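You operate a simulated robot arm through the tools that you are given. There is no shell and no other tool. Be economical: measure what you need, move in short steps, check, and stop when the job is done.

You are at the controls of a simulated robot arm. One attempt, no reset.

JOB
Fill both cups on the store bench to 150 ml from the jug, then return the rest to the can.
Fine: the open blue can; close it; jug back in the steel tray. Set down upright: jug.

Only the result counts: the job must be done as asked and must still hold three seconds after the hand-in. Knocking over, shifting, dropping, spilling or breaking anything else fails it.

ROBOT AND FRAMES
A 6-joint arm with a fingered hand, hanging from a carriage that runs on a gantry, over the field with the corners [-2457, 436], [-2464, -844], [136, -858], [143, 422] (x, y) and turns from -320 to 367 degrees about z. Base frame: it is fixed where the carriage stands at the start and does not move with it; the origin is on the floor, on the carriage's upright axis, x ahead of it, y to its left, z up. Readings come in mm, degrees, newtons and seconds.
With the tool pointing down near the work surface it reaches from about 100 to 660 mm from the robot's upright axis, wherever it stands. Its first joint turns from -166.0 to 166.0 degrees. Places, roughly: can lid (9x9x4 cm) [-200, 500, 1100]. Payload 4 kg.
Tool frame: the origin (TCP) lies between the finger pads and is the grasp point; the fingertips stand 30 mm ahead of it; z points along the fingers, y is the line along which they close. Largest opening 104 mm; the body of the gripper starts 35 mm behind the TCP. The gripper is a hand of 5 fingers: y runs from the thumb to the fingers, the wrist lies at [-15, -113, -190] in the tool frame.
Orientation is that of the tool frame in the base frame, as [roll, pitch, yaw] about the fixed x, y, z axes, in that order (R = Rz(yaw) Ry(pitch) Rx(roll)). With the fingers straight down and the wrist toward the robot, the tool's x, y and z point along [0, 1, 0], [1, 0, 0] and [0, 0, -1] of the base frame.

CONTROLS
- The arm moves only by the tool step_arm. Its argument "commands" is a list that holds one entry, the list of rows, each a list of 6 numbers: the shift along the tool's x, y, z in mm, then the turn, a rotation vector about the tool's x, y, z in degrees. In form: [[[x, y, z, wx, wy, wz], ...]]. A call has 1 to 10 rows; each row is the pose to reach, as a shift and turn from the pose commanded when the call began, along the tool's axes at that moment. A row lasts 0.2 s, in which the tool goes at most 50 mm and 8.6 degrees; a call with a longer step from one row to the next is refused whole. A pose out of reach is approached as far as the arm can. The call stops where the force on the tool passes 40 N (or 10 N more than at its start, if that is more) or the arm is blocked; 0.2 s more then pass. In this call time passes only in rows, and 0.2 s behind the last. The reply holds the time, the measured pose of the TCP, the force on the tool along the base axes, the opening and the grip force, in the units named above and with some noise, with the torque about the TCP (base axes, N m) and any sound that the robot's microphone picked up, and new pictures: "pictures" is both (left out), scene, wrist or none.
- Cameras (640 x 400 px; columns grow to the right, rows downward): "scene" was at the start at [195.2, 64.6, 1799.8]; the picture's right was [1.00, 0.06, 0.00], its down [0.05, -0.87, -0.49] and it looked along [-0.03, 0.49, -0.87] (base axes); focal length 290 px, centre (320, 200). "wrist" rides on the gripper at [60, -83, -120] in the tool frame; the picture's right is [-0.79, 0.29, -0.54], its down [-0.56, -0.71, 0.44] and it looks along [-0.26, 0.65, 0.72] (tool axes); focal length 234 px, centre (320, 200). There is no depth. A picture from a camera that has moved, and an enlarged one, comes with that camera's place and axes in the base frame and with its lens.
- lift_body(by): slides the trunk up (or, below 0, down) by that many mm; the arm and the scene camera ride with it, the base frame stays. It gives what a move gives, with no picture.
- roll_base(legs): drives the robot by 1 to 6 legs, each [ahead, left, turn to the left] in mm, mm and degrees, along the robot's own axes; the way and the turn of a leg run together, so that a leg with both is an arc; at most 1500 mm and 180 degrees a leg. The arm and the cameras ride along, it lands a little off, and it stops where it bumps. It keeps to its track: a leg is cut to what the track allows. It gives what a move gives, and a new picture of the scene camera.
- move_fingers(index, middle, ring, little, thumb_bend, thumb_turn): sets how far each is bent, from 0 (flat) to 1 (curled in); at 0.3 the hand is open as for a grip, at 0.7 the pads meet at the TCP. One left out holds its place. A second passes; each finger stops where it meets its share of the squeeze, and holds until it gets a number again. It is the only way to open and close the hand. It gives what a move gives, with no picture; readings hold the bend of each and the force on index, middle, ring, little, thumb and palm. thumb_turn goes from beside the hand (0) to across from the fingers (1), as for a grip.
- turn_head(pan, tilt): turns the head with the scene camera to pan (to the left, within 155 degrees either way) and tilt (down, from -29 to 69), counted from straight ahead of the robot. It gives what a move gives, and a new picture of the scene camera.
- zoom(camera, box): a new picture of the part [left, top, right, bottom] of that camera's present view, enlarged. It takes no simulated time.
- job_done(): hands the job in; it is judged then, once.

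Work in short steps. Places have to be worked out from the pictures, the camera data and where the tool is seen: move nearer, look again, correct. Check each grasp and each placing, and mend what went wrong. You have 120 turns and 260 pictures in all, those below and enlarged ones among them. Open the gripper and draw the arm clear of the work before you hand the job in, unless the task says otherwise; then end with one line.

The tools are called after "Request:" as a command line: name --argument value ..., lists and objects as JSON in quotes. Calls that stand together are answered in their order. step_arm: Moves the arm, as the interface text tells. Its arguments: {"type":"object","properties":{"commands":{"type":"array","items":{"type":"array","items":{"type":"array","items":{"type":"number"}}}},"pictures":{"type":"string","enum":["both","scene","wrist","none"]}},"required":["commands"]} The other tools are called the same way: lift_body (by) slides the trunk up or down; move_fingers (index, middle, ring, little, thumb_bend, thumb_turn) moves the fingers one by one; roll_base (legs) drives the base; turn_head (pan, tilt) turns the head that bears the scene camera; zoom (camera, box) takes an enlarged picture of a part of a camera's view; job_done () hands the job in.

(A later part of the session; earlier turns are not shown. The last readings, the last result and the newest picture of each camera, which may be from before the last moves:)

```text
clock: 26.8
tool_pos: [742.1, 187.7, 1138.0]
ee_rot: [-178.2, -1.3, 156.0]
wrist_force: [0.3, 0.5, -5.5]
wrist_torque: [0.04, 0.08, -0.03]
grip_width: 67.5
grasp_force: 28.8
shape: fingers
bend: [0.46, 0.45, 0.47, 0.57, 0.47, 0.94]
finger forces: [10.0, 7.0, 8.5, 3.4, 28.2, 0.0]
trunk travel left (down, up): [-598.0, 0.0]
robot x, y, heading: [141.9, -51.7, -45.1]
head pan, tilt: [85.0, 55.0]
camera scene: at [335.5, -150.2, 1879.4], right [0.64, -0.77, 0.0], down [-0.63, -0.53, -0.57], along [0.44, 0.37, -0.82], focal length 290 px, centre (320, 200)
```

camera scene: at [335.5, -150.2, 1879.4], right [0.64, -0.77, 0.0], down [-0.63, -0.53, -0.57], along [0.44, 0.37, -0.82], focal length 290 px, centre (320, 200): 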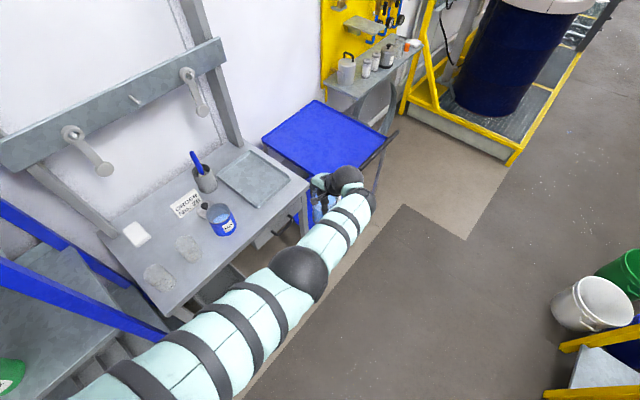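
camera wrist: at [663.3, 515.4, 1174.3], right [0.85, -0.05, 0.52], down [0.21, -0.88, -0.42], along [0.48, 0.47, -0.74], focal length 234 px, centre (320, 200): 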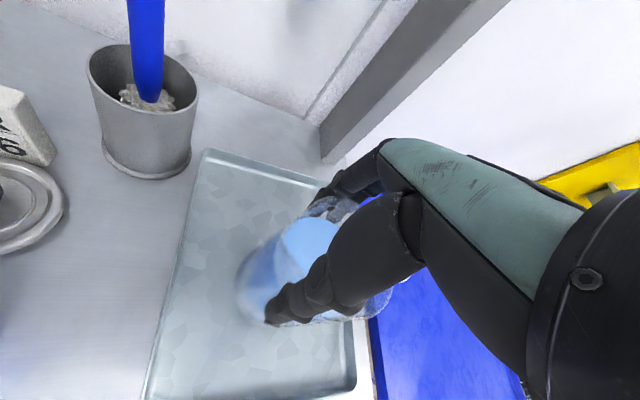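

The jug is out over free floor and the bench is unobstructed. I'll enlarge it to refine the cup, can and lid positions.

Request:
zoom --camera "scene" --box '[120, 180, 260, 300]'

Request:
zoom --camera "scene" --box '[290, 150, 390, 250]'

```text
3.33 times, centred on (190, 240) of scene
camera zoom: at [335.5, -150.2, 1879.4], right [0.64, -0.77, 0.0], down [-0.63, -0.53, -0.57], along [0.44, 0.37, -0.82], focal length 968 px, centre (753, 67)
```

zoom: 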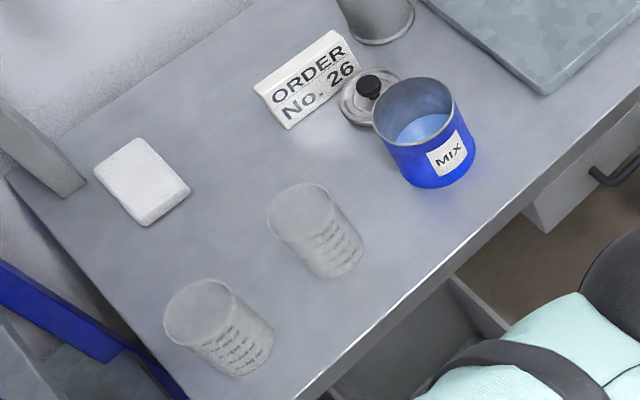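

```text
4.00 times, centred on (340, 200) of scene
camera zoom: at [335.5, -150.2, 1879.4], right [0.64, -0.77, 0.0], down [-0.63, -0.53, -0.57], along [0.44, 0.37, -0.82], focal length 1162 px, centre (240, 200)
```

zoom: 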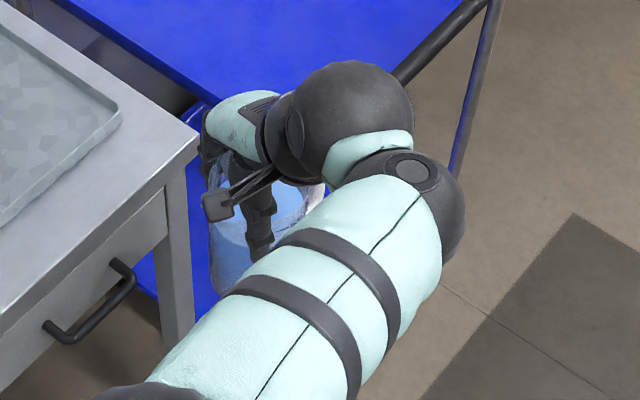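

Refined positions: cup 1 (259,469), cup 2 (382,482), can (527,491), all with rims near z≈993, and the lid near (531,611). I want a closer look at the liquid level in the jug and at the cup graduations.

Request:
zoom --camera "scene" --box '[295, 175, 355, 235]'

Request:
zoom --camera "scene" --box '[140, 230, 205, 295]'

```text
6.67 times, centred on (325, 205) of scene
camera zoom: at [335.5, -150.2, 1879.4], right [0.64, -0.77, 0.0], down [-0.63, -0.53, -0.57], along [0.44, 0.37, -0.82], focal length 1937 px, centre (287, 167)
```

zoom: 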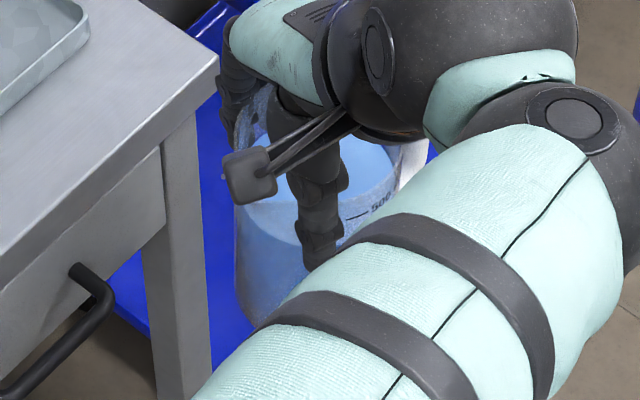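

```text
6.15 times, centred on (172, 262) of scene
camera zoom: at [335.5, -150.2, 1879.4], right [0.64, -0.77, 0.0], down [-0.63, -0.53, -0.57], along [0.44, 0.37, -0.82], focal length 1788 px, centre (1228, -185)
```

zoom: 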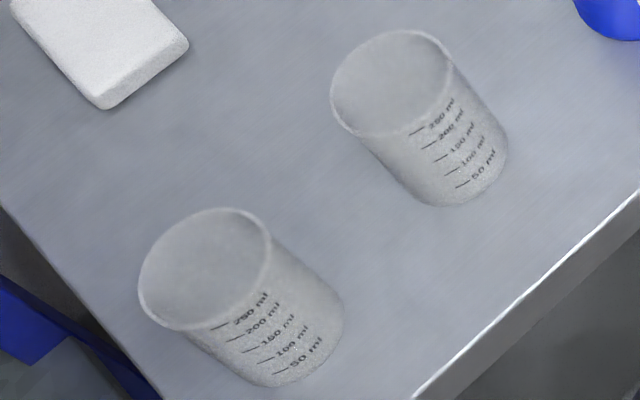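

Both cups have 50–250 ml marks, and the jug is around 410–420 ml. In free space I turn the jug so its lip faces the robot (28° yaw), then check.

Request:
step_arm --commands '[[[0, 0, 0, 0, 0, -7], [0, 0, 0, 0, 0, -14], [0, 0, 0, 0, 0, -21], [0, 0, 0, 0, 0, -28]]]' --pictures "none"

Request:
roll_base --legs '[[100, -100, 0], [0, 0, 40]]'

```text
clock: 27.8
tool_pos: [699.0, 159.7, 1159.9]
ee_rot: [-178.9, -1.5, -176.0]
wrist_force: [1.0, -1.1, -4.6]
wrist_torque: [0.02, 0.07, 0.0]
grip_width: 66.6
grasp_force: 27.7
shape: fingers
bend: [0.47, 0.46, 0.48, 0.58, 0.48, 0.93]
finger forces: [10.0, 6.5, 8.5, 4.3, 26.5, 0.0]
out of reach, approached as far as the arm can: row 2, 3, 4
trunk travel left (down, up): [-598.0, 0.0]
robot x, y, heading: [141.8, -53.2, -45.2]
head pan, tilt: [85.0, 55.0]
```

```text
clock: 31.0
tool_pos: [426.2, 326.8, 1159.5]
ee_rot: [-178.8, -1.5, -135.9]
wrist_force: [0.2, -0.1, -5.0]
wrist_torque: [-0.07, 0.08, 0.0]
grip_width: 66.7
grasp_force: 26.8
shape: fingers
bend: [0.47, 0.46, 0.48, 0.58, 0.48, 0.93]
finger forces: [9.8, 6.3, 8.1, 4.4, 25.6, 0.0]
trunk travel left (down, up): [-598.0, 0.0]
robot x, y, heading: [138.1, -193.7, -4.8]
head pan, tilt: [85.0, 55.0]
camera scene: at [350.0, -142.4, 1879.4], right [0.99, -0.17, 0.0], down [-0.14, -0.81, -0.57], along [0.1, 0.56, -0.82], focal length 290 px, centre (320, 200)
```

scene: 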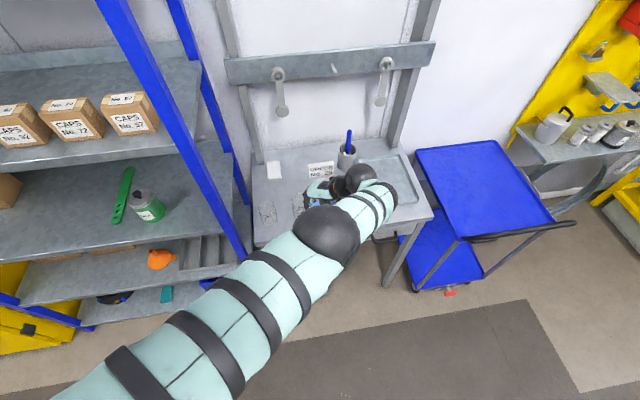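

The yaw is done, though the arm drew in by 40 mm. Let me see the jug and the surroundings with the wrist camera.

Request:
step_arm --commands '[[[0, 0, 0, 0, 0, 0]]]' --pictures "wrist"

Request:
zoom --camera "scene" --box '[240, 140, 420, 260]'

```text
clock: 31.4
tool_pos: [425.8, 327.3, 1158.0]
ee_rot: [-178.7, -1.8, -135.8]
wrist_force: [-0.6, -0.8, -4.5]
wrist_torque: [-0.06, 0.06, -0.01]
grip_width: 66.8
grasp_force: 27.2
shape: fingers
bend: [0.47, 0.46, 0.48, 0.58, 0.48, 0.93]
finger forces: [9.7, 6.3, 8.2, 4.3, 25.7, 0.0]
trunk travel left (down, up): [-598.0, 0.0]
robot x, y, heading: [138.2, -197.4, -4.9]
head pan, tilt: [85.0, 55.0]
camera wrist: at [442.0, 230.1, 1281.3], right [0.37, 0.78, 0.51], down [0.89, -0.13, -0.44], along [-0.27, 0.62, -0.74], focal length 234 px, centre (320, 200)
```

wrist: 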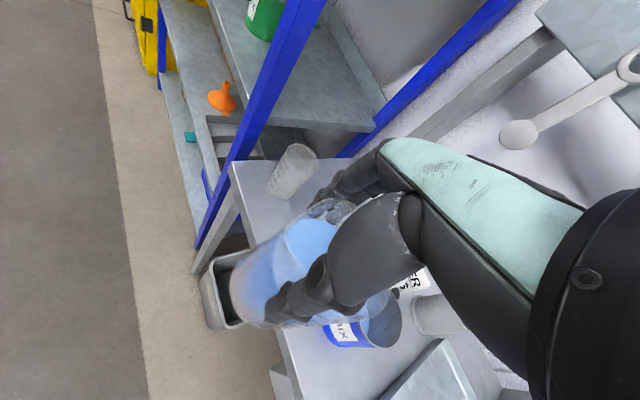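

```text
3.33 times, centred on (330, 200) of scene
camera zoom: at [350.0, -142.4, 1879.4], right [0.99, -0.17, 0.0], down [-0.14, -0.81, -0.57], along [0.1, 0.56, -0.82], focal length 968 px, centre (287, 200)
```

zoom: 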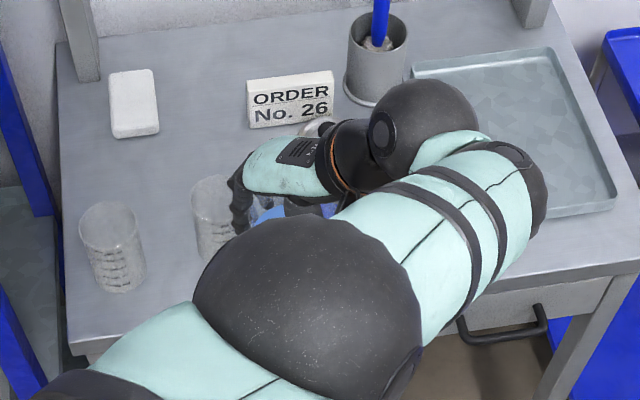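

The jug is level with its lip facing the robot, and the wrist camera should see both lip and cup while pouring. I pre-tilt by 25°, well short of the spill angle, in free air.

Request:
step_arm --commands '[[[0, 0, 0, -1.75, -6, 0], [0, 0, 0, -3.5, -12, 0], [0, 0, 0, -5.2, -18, 0], [0, 0, 0, -7, -24, 0]]]' --pictures "both"

```text
clock: 32.4
tool_pos: [425.4, 326.6, 1159.2]
ee_rot: [173.9, 22.4, -136.9]
wrist_force: [-0.7, -0.1, -4.7]
wrist_torque: [-0.15, 0.15, 0.02]
grip_width: 66.5
grasp_force: 26.6
shape: fingers
bend: [0.47, 0.46, 0.49, 0.57, 0.48, 0.93]
finger forces: [9.4, 6.3, 7.9, 4.5, 25.5, 0.0]
trunk travel left (down, up): [-598.0, 0.0]
robot x, y, heading: [138.6, -194.1, -4.8]
head pan, tilt: [85.0, 55.0]
camera scene: at [350.0, -142.3, 1879.4], right [0.99, -0.17, 0.0], down [-0.14, -0.81, -0.57], along [0.1, 0.57, -0.82], focal length 290 px, centre (320, 200)
camera wrist: at [420.4, 191.6, 1237.6], right [0.22, 0.52, 0.83], down [0.97, 0.01, -0.26], along [-0.14, 0.86, -0.5], focal length 234 px, centre (320, 200)
```

scene: 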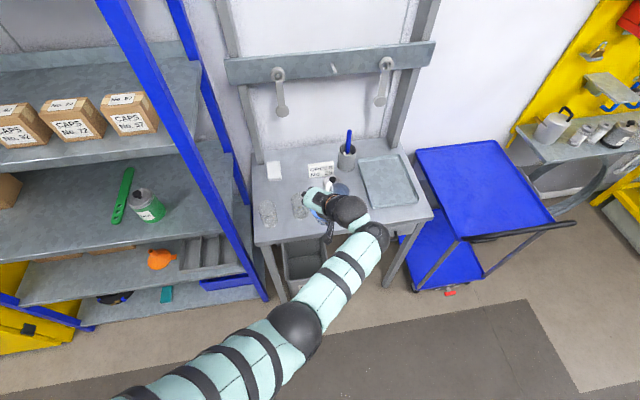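
wrist: 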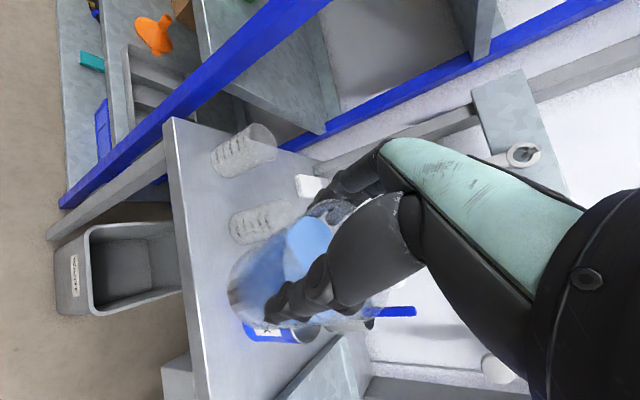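

The tilt works and both views opened up. I'll zoom on the lip to locate it relative to the tool.

Request:
zoom --camera "wrist" --box '[200, 140, 420, 360]'

Request:
zoom --camera "scene" --box '[250, 160, 390, 250]'

```text
1.82 times, centred on (310, 250) of wrist
camera zoom: at [420.4, 191.6, 1237.6], right [0.22, 0.52, 0.83], down [0.97, 0.01, -0.26], along [-0.14, 0.86, -0.5], focal length 426 px, centre (338, 109)
```

zoom: 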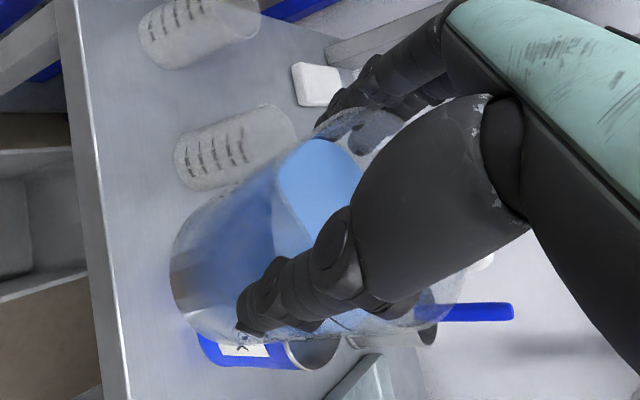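

```text
4.44 times, centred on (320, 205) of scene
camera zoom: at [350.0, -142.3, 1879.4], right [0.99, -0.17, 0.0], down [-0.14, -0.81, -0.57], along [0.1, 0.57, -0.82], focal length 1291 px, centre (320, 178)
```

zoom: 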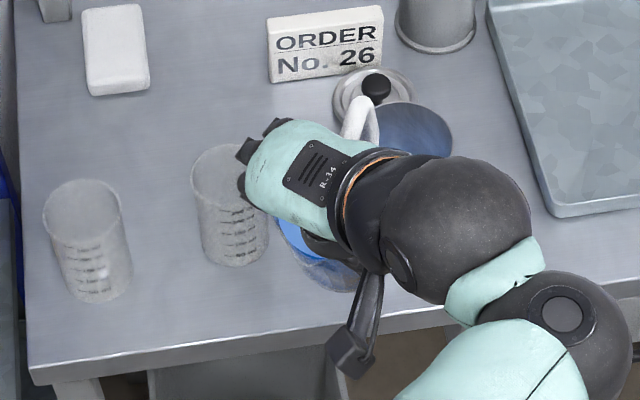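

I take the lip to be at about TCP + 37 mm toward azimuth 240°, i.e. near (407,295,1167), with the jug bottom at z≈1044, above everything in its path. I drive to put the lip above cup 2 at (385,487).

Request:
roll_base --legs '[[-38, 190, 0]]'

Request:
zoom --camera "scene" --box '[240, 130, 420, 270]'

Request:
zoom --camera "wrist" --box '[140, 40, 480, 360]'

```text
clock: 33.9
tool_pos: [402.7, 519.7, 1159.0]
ee_rot: [173.9, 22.3, -136.7]
wrist_force: [0.1, 0.5, -5.0]
wrist_torque: [-0.16, 0.1, -0.03]
grip_width: 65.9
grasp_force: 26.3
shape: fingers
bend: [0.47, 0.46, 0.49, 0.57, 0.48, 0.93]
finger forces: [9.3, 6.3, 7.7, 4.4, 25.5, 0.1]
trunk travel left (down, up): [-598.0, 0.0]
robot x, y, heading: [117.3, -3.0, -4.5]
head pan, tilt: [85.0, 55.0]
camera scene: at [328.2, 49.1, 1879.4], right [0.99, -0.17, 0.0], down [-0.14, -0.81, -0.57], along [0.1, 0.57, -0.82], focal length 290 px, centre (320, 200)
```

scene: 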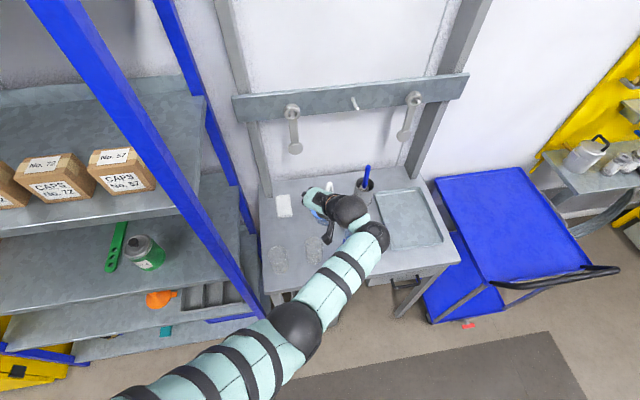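

```text
2.86 times, centred on (330, 200) of scene
camera zoom: at [328.2, 49.1, 1879.4], right [0.99, -0.17, 0.0], down [-0.14, -0.81, -0.57], along [0.1, 0.57, -0.82], focal length 830 px, centre (291, 200)
```

zoom: 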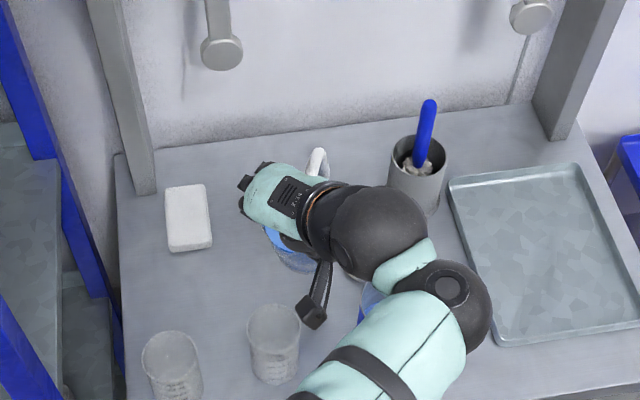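

```text
1.25 times, centred on (310, 200) of wrist
camera zoom: at [397.9, 383.2, 1237.4], right [0.22, 0.52, 0.83], down [0.97, 0.01, -0.26], along [-0.14, 0.85, -0.5], focal length 293 px, centre (332, 200)
```

zoom: 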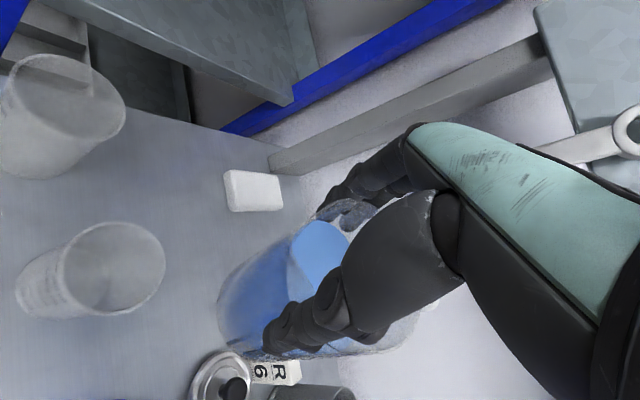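

The lip is over cup 2, whose rim centre I measure at (381,480). I lower the trunk 90 mm, leaving the lip about 80 mm above the rim and the tilted wall clear of the cup.

Request:
lift_body --by -90

Request:
step_arm --commands '[[[0, 0, -4, -1.7, -5.7, 0], [0, 0, -8, -3.4, -11.5, 0]]]' --pictures "both"

Request:
zoom --camera "wrist" --box '[140, 100, 440, 360]'

```text
clock: 35.2
tool_pos: [403.2, 518.1, 1068.4]
ee_rot: [173.9, 22.3, -136.8]
wrist_force: [-0.1, -0.1, -4.0]
wrist_torque: [-0.15, 0.13, -0.02]
grip_width: 66.2
grasp_force: 26.9
shape: fingers
bend: [0.47, 0.46, 0.49, 0.57, 0.48, 0.93]
finger forces: [9.5, 6.3, 7.7, 4.5, 25.3, 0.0]
trunk travel left (down, up): [-508.0, 90.0]
robot x, y, heading: [118.3, -2.7, -4.7]
head pan, tilt: [85.0, 55.0]
```

```text
clock: 35.8
tool_pos: [400.5, 516.7, 1075.6]
ee_rot: [169.6, 33.6, -138.5]
wrist_force: [0.6, 0.3, -4.8]
wrist_torque: [-0.18, 0.13, -0.01]
grip_width: 66.1
grasp_force: 26.4
shape: fingers
bend: [0.47, 0.46, 0.49, 0.58, 0.48, 0.93]
finger forces: [9.5, 6.2, 7.4, 4.5, 25.4, 0.1]
trunk travel left (down, up): [-508.0, 90.0]
robot x, y, heading: [113.9, -7.3, -4.8]
head pan, tilt: [85.0, 55.0]
camera scene: at [328.1, 49.1, 1789.4], right [0.99, -0.17, 0.0], down [-0.14, -0.81, -0.57], along [0.1, 0.57, -0.82], focal length 290 px, centre (320, 200)
camera wrist: at [389.7, 368.5, 1127.6], right [0.13, 0.36, 0.93], down [0.99, 0.05, -0.15], along [-0.1, 0.93, -0.35], focal length 234 px, centre (320, 200)
```

scene: 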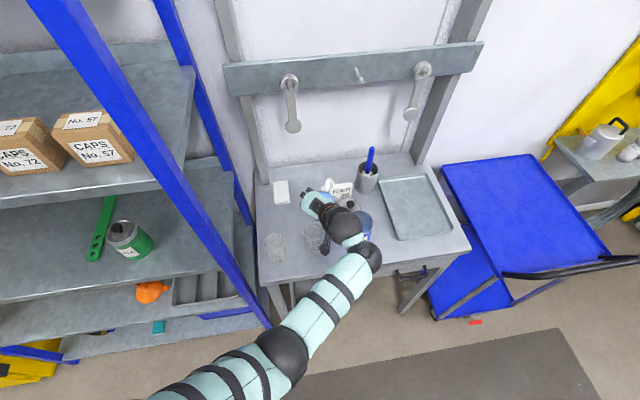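
wrist: 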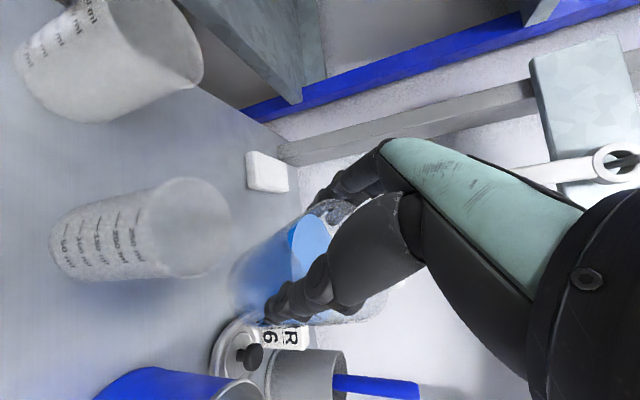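

```text
1.54 times, centred on (290, 230) of wrist
camera zoom: at [389.7, 368.5, 1127.6], right [0.13, 0.36, 0.93], down [0.99, 0.05, -0.15], along [-0.1, 0.93, -0.35], focal length 360 px, centre (366, 154)
```

zoom: 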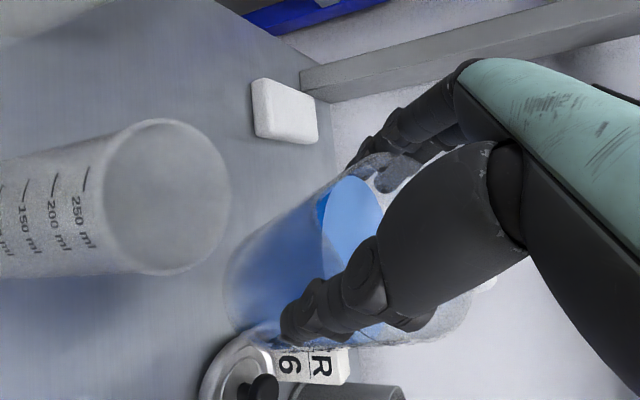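

This is an excellent view: the cup's graduations and the jug lip are both visible, and the lip lies over the cup. I continue tilting to about 43°.

Request:
step_arm --commands '[[[0, 0, 0, -1.1, -3.8, 0], [0, 0, 0, -2.2, -7.7, 0]]]' --pictures "wrist"

```text
clock: 36.4
tool_pos: [401.8, 517.5, 1076.2]
ee_rot: [166.1, 41.2, -140.7]
wrist_force: [0.0, -0.2, -5.0]
wrist_torque: [-0.24, 0.15, -0.02]
grip_width: 66.2
grasp_force: 26.4
shape: fingers
bend: [0.47, 0.46, 0.49, 0.58, 0.48, 0.93]
finger forces: [9.5, 6.2, 7.5, 4.5, 25.5, 0.1]
trunk travel left (down, up): [-508.0, 90.0]
robot x, y, heading: [117.5, -2.7, -4.7]
head pan, tilt: [85.0, 55.0]
camera wrist: at [387.1, 363.8, 1108.3], right [0.06, 0.24, 0.97], down [0.99, 0.06, -0.08], along [-0.08, 0.97, -0.24], focal length 234 px, centre (320, 200)
```

wrist: 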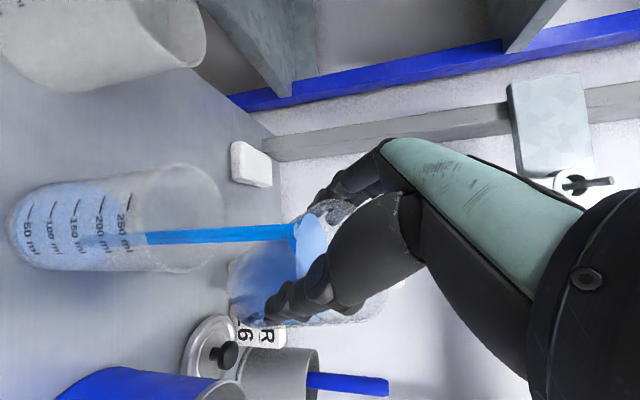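

It is pouring already, and quickly, so I tilt back at once.

Request:
step_arm --commands '[[[0, 0, 0, 2.2, 7.7, 0], [0, 0, 0, 4.4, 15.4, 0]]]' --pictures "both"

Request:
zoom --camera "wrist" --box '[0, 100, 260, 300]'

```text
clock: 37.0
tool_pos: [402.6, 517.2, 1075.8]
ee_rot: [172.6, 26.1, -137.2]
wrist_force: [-0.2, -0.7, -5.3]
wrist_torque: [-0.15, 0.13, 0.01]
grip_width: 66.4
grasp_force: 26.9
shape: fingers
bend: [0.47, 0.47, 0.49, 0.58, 0.48, 0.93]
finger forces: [9.3, 6.2, 7.5, 4.6, 25.3, 0.0]
trunk travel left (down, up): [-508.0, 90.0]
robot x, y, heading: [119.7, -5.9, -4.6]
head pan, tilt: [85.0, 55.0]
camera scene: at [328.2, 49.1, 1789.4], right [0.99, -0.17, 0.0], down [-0.14, -0.81, -0.57], along [0.1, 0.57, -0.82], focal length 290 px, centre (320, 200)
camera wrist: at [394.5, 375.9, 1146.5], right [0.19, 0.47, 0.86], down [0.97, 0.03, -0.23], along [-0.13, 0.88, -0.45], focal length 234 px, centre (320, 200)
```

scene: 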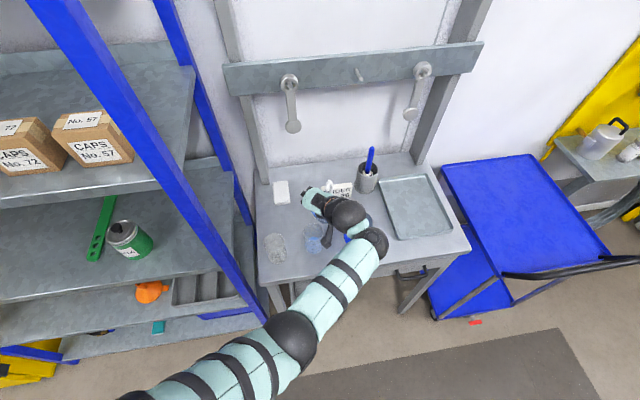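
wrist: 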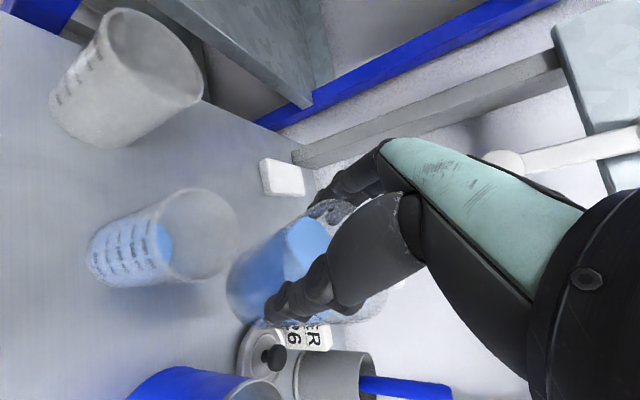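

```text
2.00 times, centred on (130, 200) of wrist
camera zoom: at [394.5, 375.9, 1146.5], right [0.19, 0.47, 0.86], down [0.97, 0.03, -0.23], along [-0.13, 0.88, -0.45], focal length 468 px, centre (700, 200)
```

zoom: 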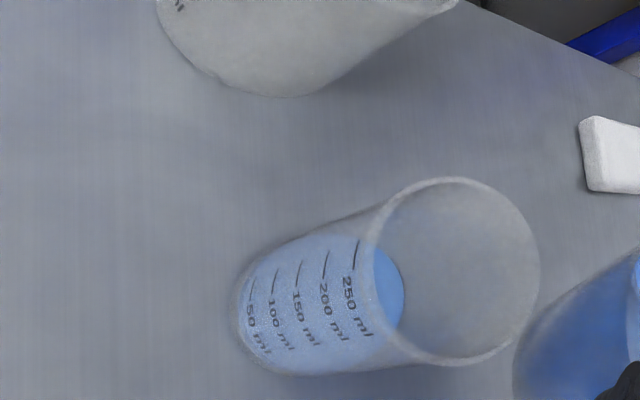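

The visible blue is largely the surface disc seen through the wall. I'll enlarge to read the near-edge level.

Request:
zoom --camera "wrist" --box '[80, 180, 180, 300]'

Request:
zoom --camera "scene" --box '[285, 205, 345, 265]'

```text
3.33 times, centred on (130, 240) of wrist
camera zoom: at [394.5, 375.9, 1146.5], right [0.19, 0.47, 0.86], down [0.97, 0.03, -0.23], along [-0.13, 0.88, -0.45], focal length 781 px, centre (953, 67)
```

zoom: 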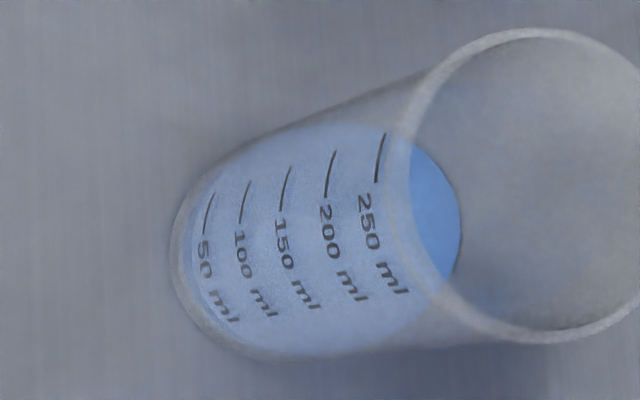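

```text
6.67 times, centred on (315, 235) of scene
camera zoom: at [328.2, 49.1, 1789.4], right [0.99, -0.17, 0.0], down [-0.14, -0.81, -0.57], along [0.1, 0.57, -0.82], focal length 1937 px, centre (353, -33)
```

zoom: 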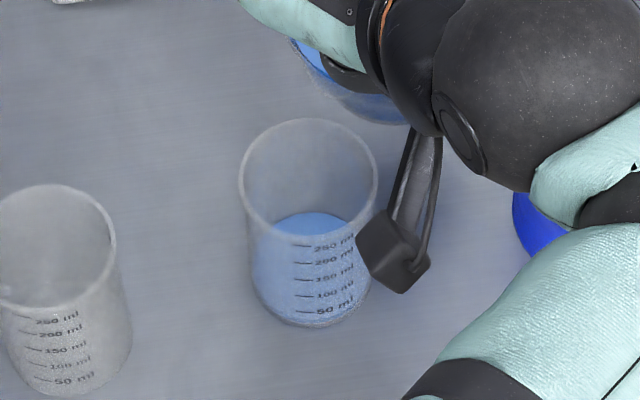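

The surface's near edge sits at about the 50 ml mark and nothing spilled. I pour in short pulses: up to ~43°, a brief hold, and back, all in one call.

Request:
step_arm --commands '[[[0, 0, 0, -2.2, -7.7, 0], [0, 0, 0, -4.4, -15.2, 0], [0, 0, 0, -4.4, -15.2, 0], [0, 0, 0, -4.4, -15.2, 0], [0, 0, 0, -2.2, -7.7, 0], [0, 0, 0, 0, 0, 0]]]' --pictures "none"

Request:
zoom --camera "scene" --box '[285, 205, 345, 265]'

Request:
zoom --camera "wrist" --box '[80, 180, 180, 300]'

```text
clock: 38.4
tool_pos: [401.1, 516.4, 1075.6]
ee_rot: [172.5, 26.0, -137.1]
wrist_force: [-0.6, -0.2, -5.1]
wrist_torque: [-0.15, 0.13, 0.01]
grip_width: 66.1
grasp_force: 26.6
shape: fingers
bend: [0.47, 0.47, 0.49, 0.58, 0.48, 0.93]
finger forces: [9.1, 6.1, 7.4, 4.7, 24.9, 0.1]
trunk travel left (down, up): [-508.0, 90.0]
robot x, y, heading: [118.3, -3.8, -4.8]
head pan, tilt: [85.0, 55.0]
```

```text
6.67 times, centred on (315, 235) of scene
camera zoom: at [328.2, 49.1, 1789.4], right [0.99, -0.17, 0.0], down [-0.14, -0.81, -0.57], along [0.1, 0.57, -0.82], focal length 1937 px, centre (353, -33)
```

zoom: 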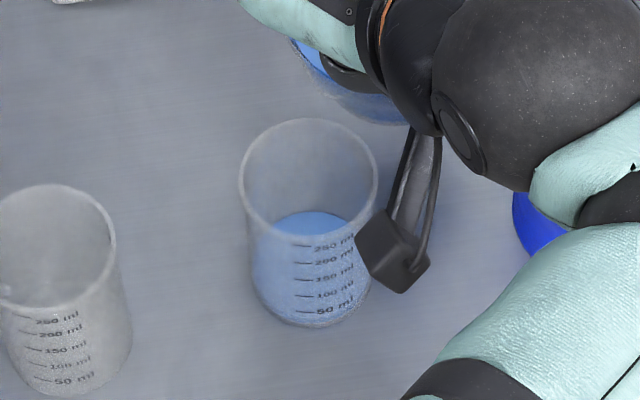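

```text
3.33 times, centred on (130, 240) of wrist
camera zoom: at [394.3, 376.1, 1146.5], right [0.19, 0.47, 0.86], down [0.97, 0.03, -0.23], along [-0.13, 0.88, -0.45], focal length 781 px, centre (953, 67)
```

zoom: 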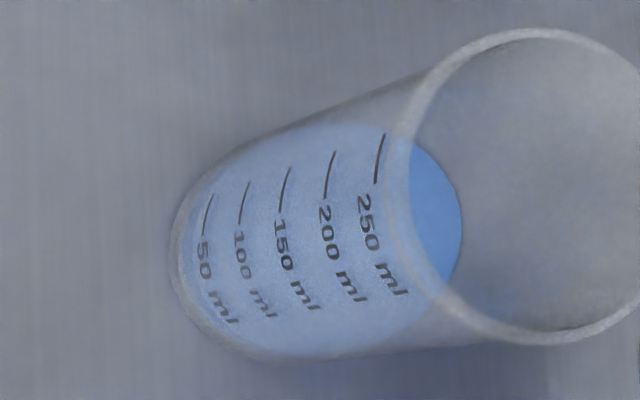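

No change at 43°, so the flow settles quickly to a level set by the tilt. I go to ~49° with a hold, then inspect.

Request:
step_arm --commands '[[[0, 0, 0, -2, -7, 0], [0, 0, 0, -4, -14, 0], [0, 0, 0, -6, -20.5, 0], [0, 0, 0, -6, -20.5, 0], [0, 0, 0, -6, -20.5, 0], [0, 0, 0, -6, -20.5, 0]]]' --pictures "wrist"

Request:
zoom --camera "scene" --box '[285, 205, 345, 265]'

Request:
zoom --camera "wrist" --box '[0, 140, 200, 300]'

```text
clock: 39.8
tool_pos: [402.2, 517.4, 1075.9]
ee_rot: [163.2, 46.2, -142.6]
wrist_force: [0.5, 0.4, -3.8]
wrist_torque: [-0.17, 0.13, 0.06]
grip_width: 65.9
grasp_force: 25.6
shape: fingers
bend: [0.47, 0.47, 0.49, 0.58, 0.48, 0.93]
finger forces: [9.2, 6.1, 7.3, 4.4, 24.9, 0.0]
trunk travel left (down, up): [-508.0, 90.0]
robot x, y, heading: [118.8, -7.2, -4.4]
head pan, tilt: [85.0, 55.0]
camera wrist: at [386.8, 361.4, 1094.8], right [0.02, 0.16, 0.99], down [1.0, 0.07, -0.03], along [-0.07, 0.98, -0.16], focal length 234 px, centre (320, 200)
```

wrist: 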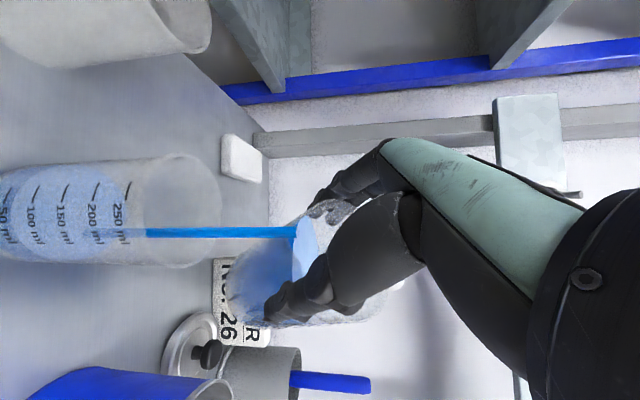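

```text
6.67 times, centred on (315, 235) of scene
camera zoom: at [328.1, 49.1, 1789.4], right [0.99, -0.17, 0.0], down [-0.14, -0.81, -0.57], along [0.1, 0.57, -0.82], focal length 1937 px, centre (353, -33)
```

zoom: 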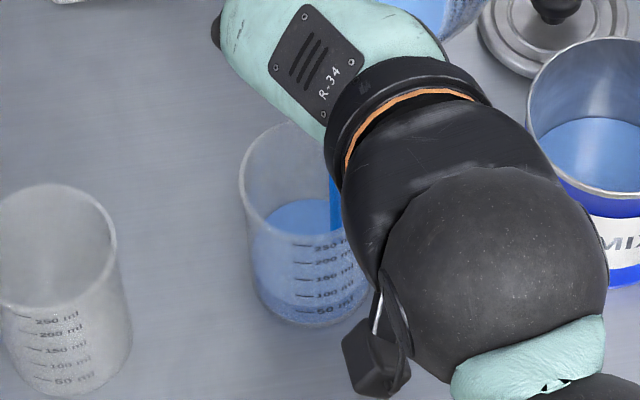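

```text
2.50 times, centred on (100, 220) of wrist
camera zoom: at [386.8, 361.4, 1094.8], right [0.02, 0.16, 0.99], down [1.0, 0.07, -0.03], along [-0.07, 0.98, -0.16], focal length 585 px, centre (870, 150)
```

zoom: 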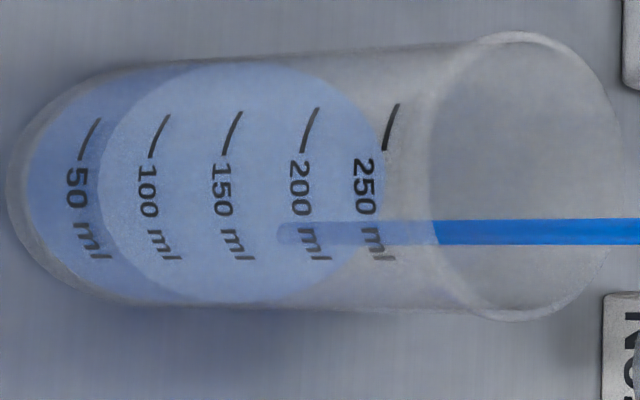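

Very clear reading now: the near edge is a bit past 50 ml, about 58, and the stream is still running. I hold for 2 s and read again.

Request:
step_arm --commands '[[[0, 0, 0, 0, 0, 0], [0, 0, 0, 0, 0, 0], [0, 0, 0, 0, 0, 0], [0, 0, 0, 0, 0, 0], [0, 0, 0, 0, 0, 0], [0, 0, 0, 0, 0, 0], [0, 0, 0, 0, 0, 0], [0, 0, 0, 0, 0, 0]]]' --pictures "none"

Request:
zoom --camera "wrist" --box '[0, 140, 200, 300]'

```text
clock: 41.6
tool_pos: [401.4, 517.0, 1076.1]
ee_rot: [163.3, 46.1, -142.4]
wrist_force: [-0.1, -0.4, -4.3]
wrist_torque: [-0.2, 0.13, -0.02]
grip_width: 66.1
grasp_force: 26.2
shape: fingers
bend: [0.47, 0.47, 0.49, 0.58, 0.48, 0.93]
finger forces: [9.0, 6.2, 7.3, 4.5, 24.8, 0.0]
trunk travel left (down, up): [-508.0, 90.0]
robot x, y, heading: [117.6, -5.2, -4.7]
head pan, tilt: [85.0, 55.0]
```

```text
2.50 times, centred on (100, 220) of wrist
camera zoom: at [386.8, 361.4, 1094.9], right [0.02, 0.16, 0.99], down [1.0, 0.07, -0.03], along [-0.08, 0.98, -0.16], focal length 585 px, centre (870, 150)
```

zoom: 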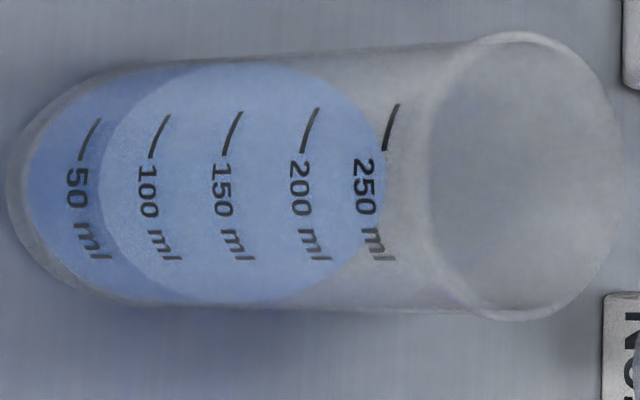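

The flow stopped at about 62 ml at 49°. I tilt 5° more and hold.

Request:
step_arm --commands '[[[0, 0, 0, -1.4, -4.8, 0], [0, 0, 0, -1.4, -4.8, 0], [0, 0, 0, -1.4, -4.8, 0], [0, 0, 0, -1.4, -4.8, 0], [0, 0, 0, -1.4, -4.8, 0], [0, 0, 0, -1.4, -4.8, 0]]]' --pictures "none"

Request:
zoom --camera "wrist" --box '[0, 140, 200, 300]'

```text
clock: 43.0
tool_pos: [401.8, 517.2, 1074.8]
ee_rot: [160.4, 50.6, -144.7]
wrist_force: [-0.7, -0.4, -4.2]
wrist_torque: [-0.19, 0.15, 0.04]
grip_width: 66.3
grasp_force: 26.3
shape: fingers
bend: [0.47, 0.47, 0.49, 0.58, 0.48, 0.93]
finger forces: [9.0, 6.0, 7.2, 4.6, 24.8, 0.0]
trunk travel left (down, up): [-508.0, 90.0]
robot x, y, heading: [116.2, -5.5, -4.3]
head pan, tilt: [85.0, 55.0]
```

```text
2.50 times, centred on (100, 220) of wrist
camera zoom: at [386.1, 360.1, 1082.5], right [-0.03, 0.09, 1.0], down [1.0, 0.07, 0.02], along [-0.07, 0.99, -0.09], focal length 585 px, centre (870, 150)
```

zoom: 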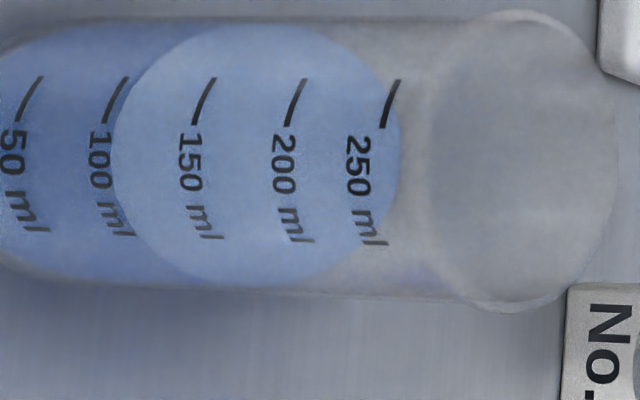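

About 107 ml now and the flow has stopped, so roughly 9 ml per degree. I tilt 3.5° more.

Request:
step_arm --commands '[[[0, 0, 0, -1, -3.4, 0], [0, 0, 0, -1, -3.4, 0], [0, 0, 0, -1, -3.4, 0], [0, 0, 0, -1, -3.4, 0], [0, 0, 0, -1, -3.4, 0], [0, 0, 0, -1, -3.4, 0], [0, 0, 0, -1, -3.4, 0]]]' --pictures "none"

Request:
zoom --camera "wrist" --box '[0, 140, 200, 300]'

```text
clock: 44.6
tool_pos: [401.4, 517.2, 1075.5]
ee_rot: [157.5, 53.9, -146.8]
wrist_force: [0.9, -0.1, -3.6]
wrist_torque: [-0.18, 0.13, 0.01]
grip_width: 65.9
grasp_force: 25.9
shape: fingers
bend: [0.47, 0.47, 0.49, 0.58, 0.48, 0.93]
finger forces: [9.0, 6.0, 7.3, 4.6, 24.9, 0.1]
trunk travel left (down, up): [-508.0, 90.0]
robot x, y, heading: [115.6, -5.0, -4.3]
head pan, tilt: [85.0, 55.0]
```

```text
2.50 times, centred on (100, 220) of wrist
camera zoom: at [386.3, 360.0, 1073.9], right [-0.06, 0.03, 1.0], down [1.0, 0.07, 0.05], along [-0.07, 1.0, -0.04], focal length 585 px, centre (870, 150)
```

zoom: 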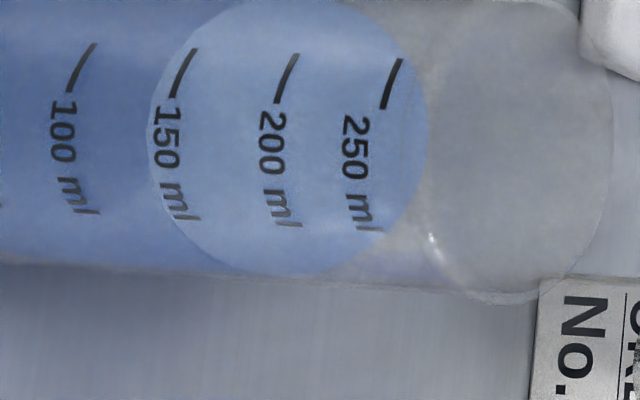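

About 140 ml and settled. I add 1° more.

Request:
step_arm --commands '[[[0, 0, 0, -0.28, -1.0, 0], [0, 0, 0, -0.28, -1.0, 0], [0, 0, 0, -0.28, -1.0, 0], [0, 0, 0, -0.28, -1.0, 0], [0, 0, 0, -0.28, -1.0, 0], [0, 0, 0, -0.28, -1.0, 0]]]' --pictures "none"

Request:
zoom --camera "wrist" --box '[0, 140, 200, 300]'

```text
clock: 46.0
tool_pos: [401.8, 516.4, 1076.1]
ee_rot: [156.6, 54.8, -147.6]
wrist_force: [-0.3, 0.5, -3.2]
wrist_torque: [-0.2, 0.13, -0.03]
grip_width: 66.0
grasp_force: 25.3
shape: fingers
bend: [0.47, 0.47, 0.49, 0.58, 0.48, 0.93]
finger forces: [8.9, 6.1, 7.3, 4.6, 24.7, 0.1]
trunk travel left (down, up): [-508.0, 90.0]
robot x, y, heading: [119.8, -3.9, -4.7]
head pan, tilt: [85.0, 55.0]
```

```text
2.50 times, centred on (100, 220) of wrist
camera zoom: at [386.3, 359.9, 1071.1], right [-0.07, 0.02, 1.0], down [1.0, 0.07, 0.06], along [-0.07, 1.0, -0.02], focal length 585 px, centre (870, 150)
```

zoom: 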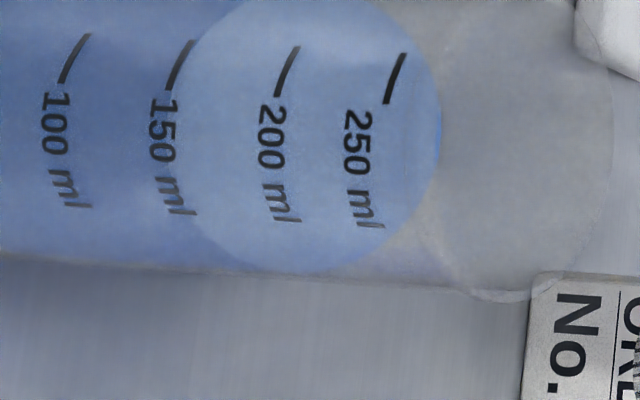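

About 152–154 ml. I tilt back 20° to stop, then verify the level with both cameras.

Request:
step_arm --commands '[[[0, 0, 0, 2.2, 7.7, 0], [0, 0, 0, 4.4, 15.4, 0], [0, 0, 0, 6, 20.5, 0]]]' --pictures "wrist"

Request:
zoom --camera "wrist" --box '[40, 160, 200, 300]'

Request:
zoom --camera "scene" --box '[285, 205, 345, 265]'

```text
clock: 46.8
tool_pos: [402.7, 517.2, 1075.5]
ee_rot: [169.1, 35.1, -138.8]
wrist_force: [-1.0, 0.1, -3.4]
wrist_torque: [-0.14, 0.07, 0.0]
grip_width: 66.3
grasp_force: 25.4
shape: fingers
bend: [0.47, 0.47, 0.49, 0.58, 0.48, 0.93]
finger forces: [8.8, 5.9, 7.4, 4.7, 24.4, 0.0]
trunk travel left (down, up): [-508.0, 90.0]
robot x, y, heading: [115.4, -4.4, -4.7]
head pan, tilt: [85.0, 55.0]
camera wrist: at [389.9, 367.5, 1124.6], right [0.11, 0.34, 0.93], down [0.99, 0.05, -0.14], along [-0.1, 0.94, -0.33], focal length 234 px, centre (320, 200)
```

wrist: 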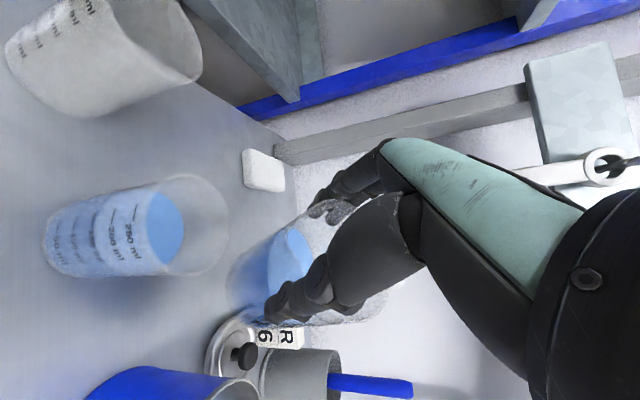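

```text
2.86 times, centred on (120, 230) of wrist
camera zoom: at [389.9, 367.5, 1124.6], right [0.11, 0.34, 0.93], down [0.99, 0.05, -0.14], along [-0.1, 0.94, -0.33], focal length 669 px, centre (891, 114)
```

zoom: 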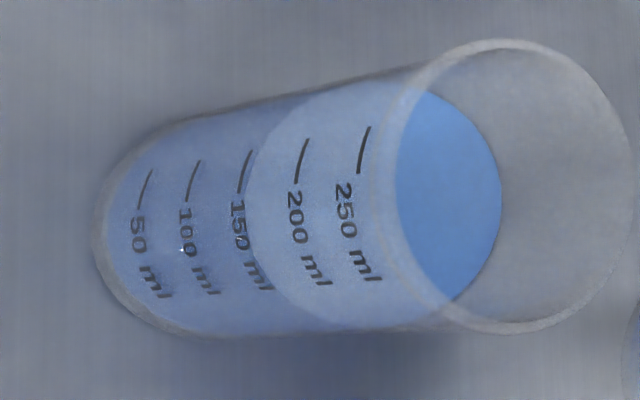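

```text
6.67 times, centred on (315, 235) of scene
camera zoom: at [328.2, 49.2, 1789.4], right [0.99, -0.17, 0.0], down [-0.14, -0.81, -0.57], along [0.1, 0.57, -0.82], focal length 1937 px, centre (353, -33)
```

zoom: 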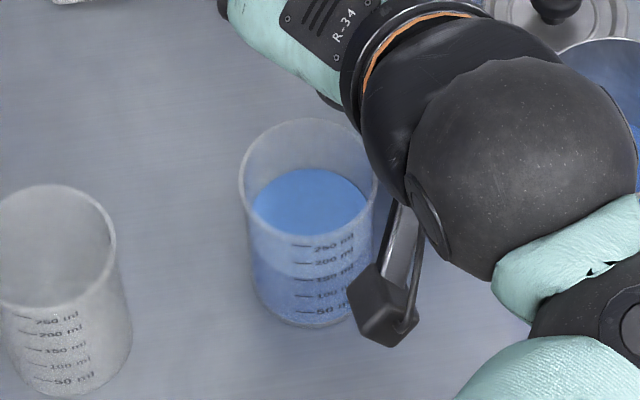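

Both cameras show cup 2 at about 150–154 ml. For cup 1 (offset about (-121,-15) from cup 2, plus a small -x centring correction) I raise the trunk, shift the carriage, and come down again to look.

Request:
lift_body --by 60

Request:
roll_base --legs '[[-127, -26, 0]]'

Request:
step_arm --commands '[[[0, 0, 0, 0, 0, 0]]]' --pictures "wrist"

```text
clock: 47.8
tool_pos: [401.7, 516.3, 1135.5]
ee_rot: [168.9, 35.1, -139.0]
wrist_force: [0.2, 0.5, -2.9]
wrist_torque: [-0.11, 0.12, 0.02]
grip_width: 65.8
grasp_force: 25.7
shape: fingers
bend: [0.47, 0.47, 0.49, 0.58, 0.48, 0.93]
finger forces: [8.8, 5.8, 7.4, 4.7, 24.4, 0.0]
trunk travel left (down, up): [-568.0, 30.0]
robot x, y, heading: [117.9, -7.6, -4.7]
head pan, tilt: [85.0, 55.0]
```

```text
clock: 49.1
tool_pos: [273.1, 500.9, 1136.6]
ee_rot: [169.0, 35.1, -139.0]
wrist_force: [0.5, 0.6, -2.8]
wrist_torque: [-0.11, 0.13, 0.01]
grip_width: 65.8
grasp_force: 25.7
shape: fingers
bend: [0.47, 0.47, 0.49, 0.58, 0.48, 0.93]
finger forces: [8.9, 6.0, 7.4, 4.6, 24.4, 0.0]
trunk travel left (down, up): [-568.0, 30.0]
robot x, y, heading: [-9.5, -19.7, -4.9]
head pan, tilt: [85.0, 55.0]
camera scene: at [198.9, 33.6, 1849.4], right [0.99, -0.17, 0.0], down [-0.14, -0.81, -0.57], along [0.1, 0.57, -0.82], focal length 290 px, centre (320, 200)
```

scene: 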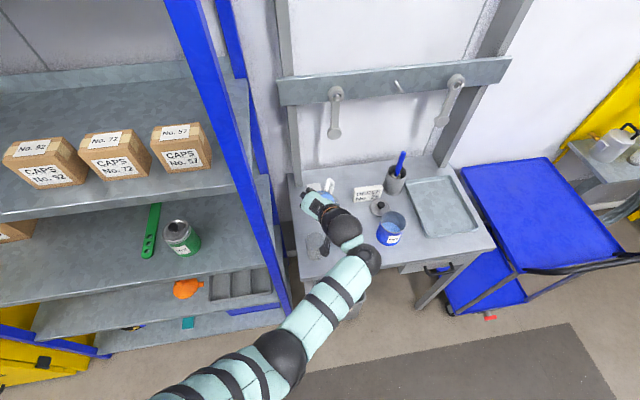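

```text
clock: 49.5
tool_pos: [274.0, 500.6, 1134.4]
ee_rot: [169.0, 35.1, -139.1]
wrist_force: [-0.7, 0.5, -3.3]
wrist_torque: [-0.14, 0.13, 0.0]
grip_width: 65.8
grasp_force: 25.7
shape: fingers
bend: [0.47, 0.47, 0.49, 0.58, 0.48, 0.93]
finger forces: [8.9, 6.1, 7.4, 4.7, 24.4, 0.0]
trunk travel left (down, up): [-568.0, 30.0]
robot x, y, heading: [-11.1, -15.9, -4.6]
head pan, tilt: [85.0, 55.0]
camera wrist: at [261.0, 351.6, 1183.9], right [0.11, 0.34, 0.93], down [0.99, 0.05, -0.14], along [-0.1, 0.94, -0.33], focal length 234 px, centre (320, 200)
```

wrist: 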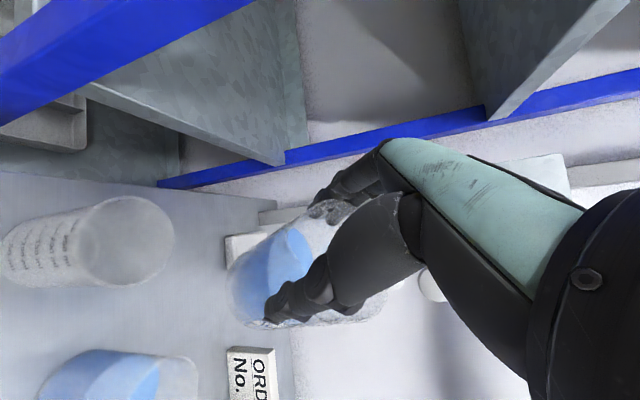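

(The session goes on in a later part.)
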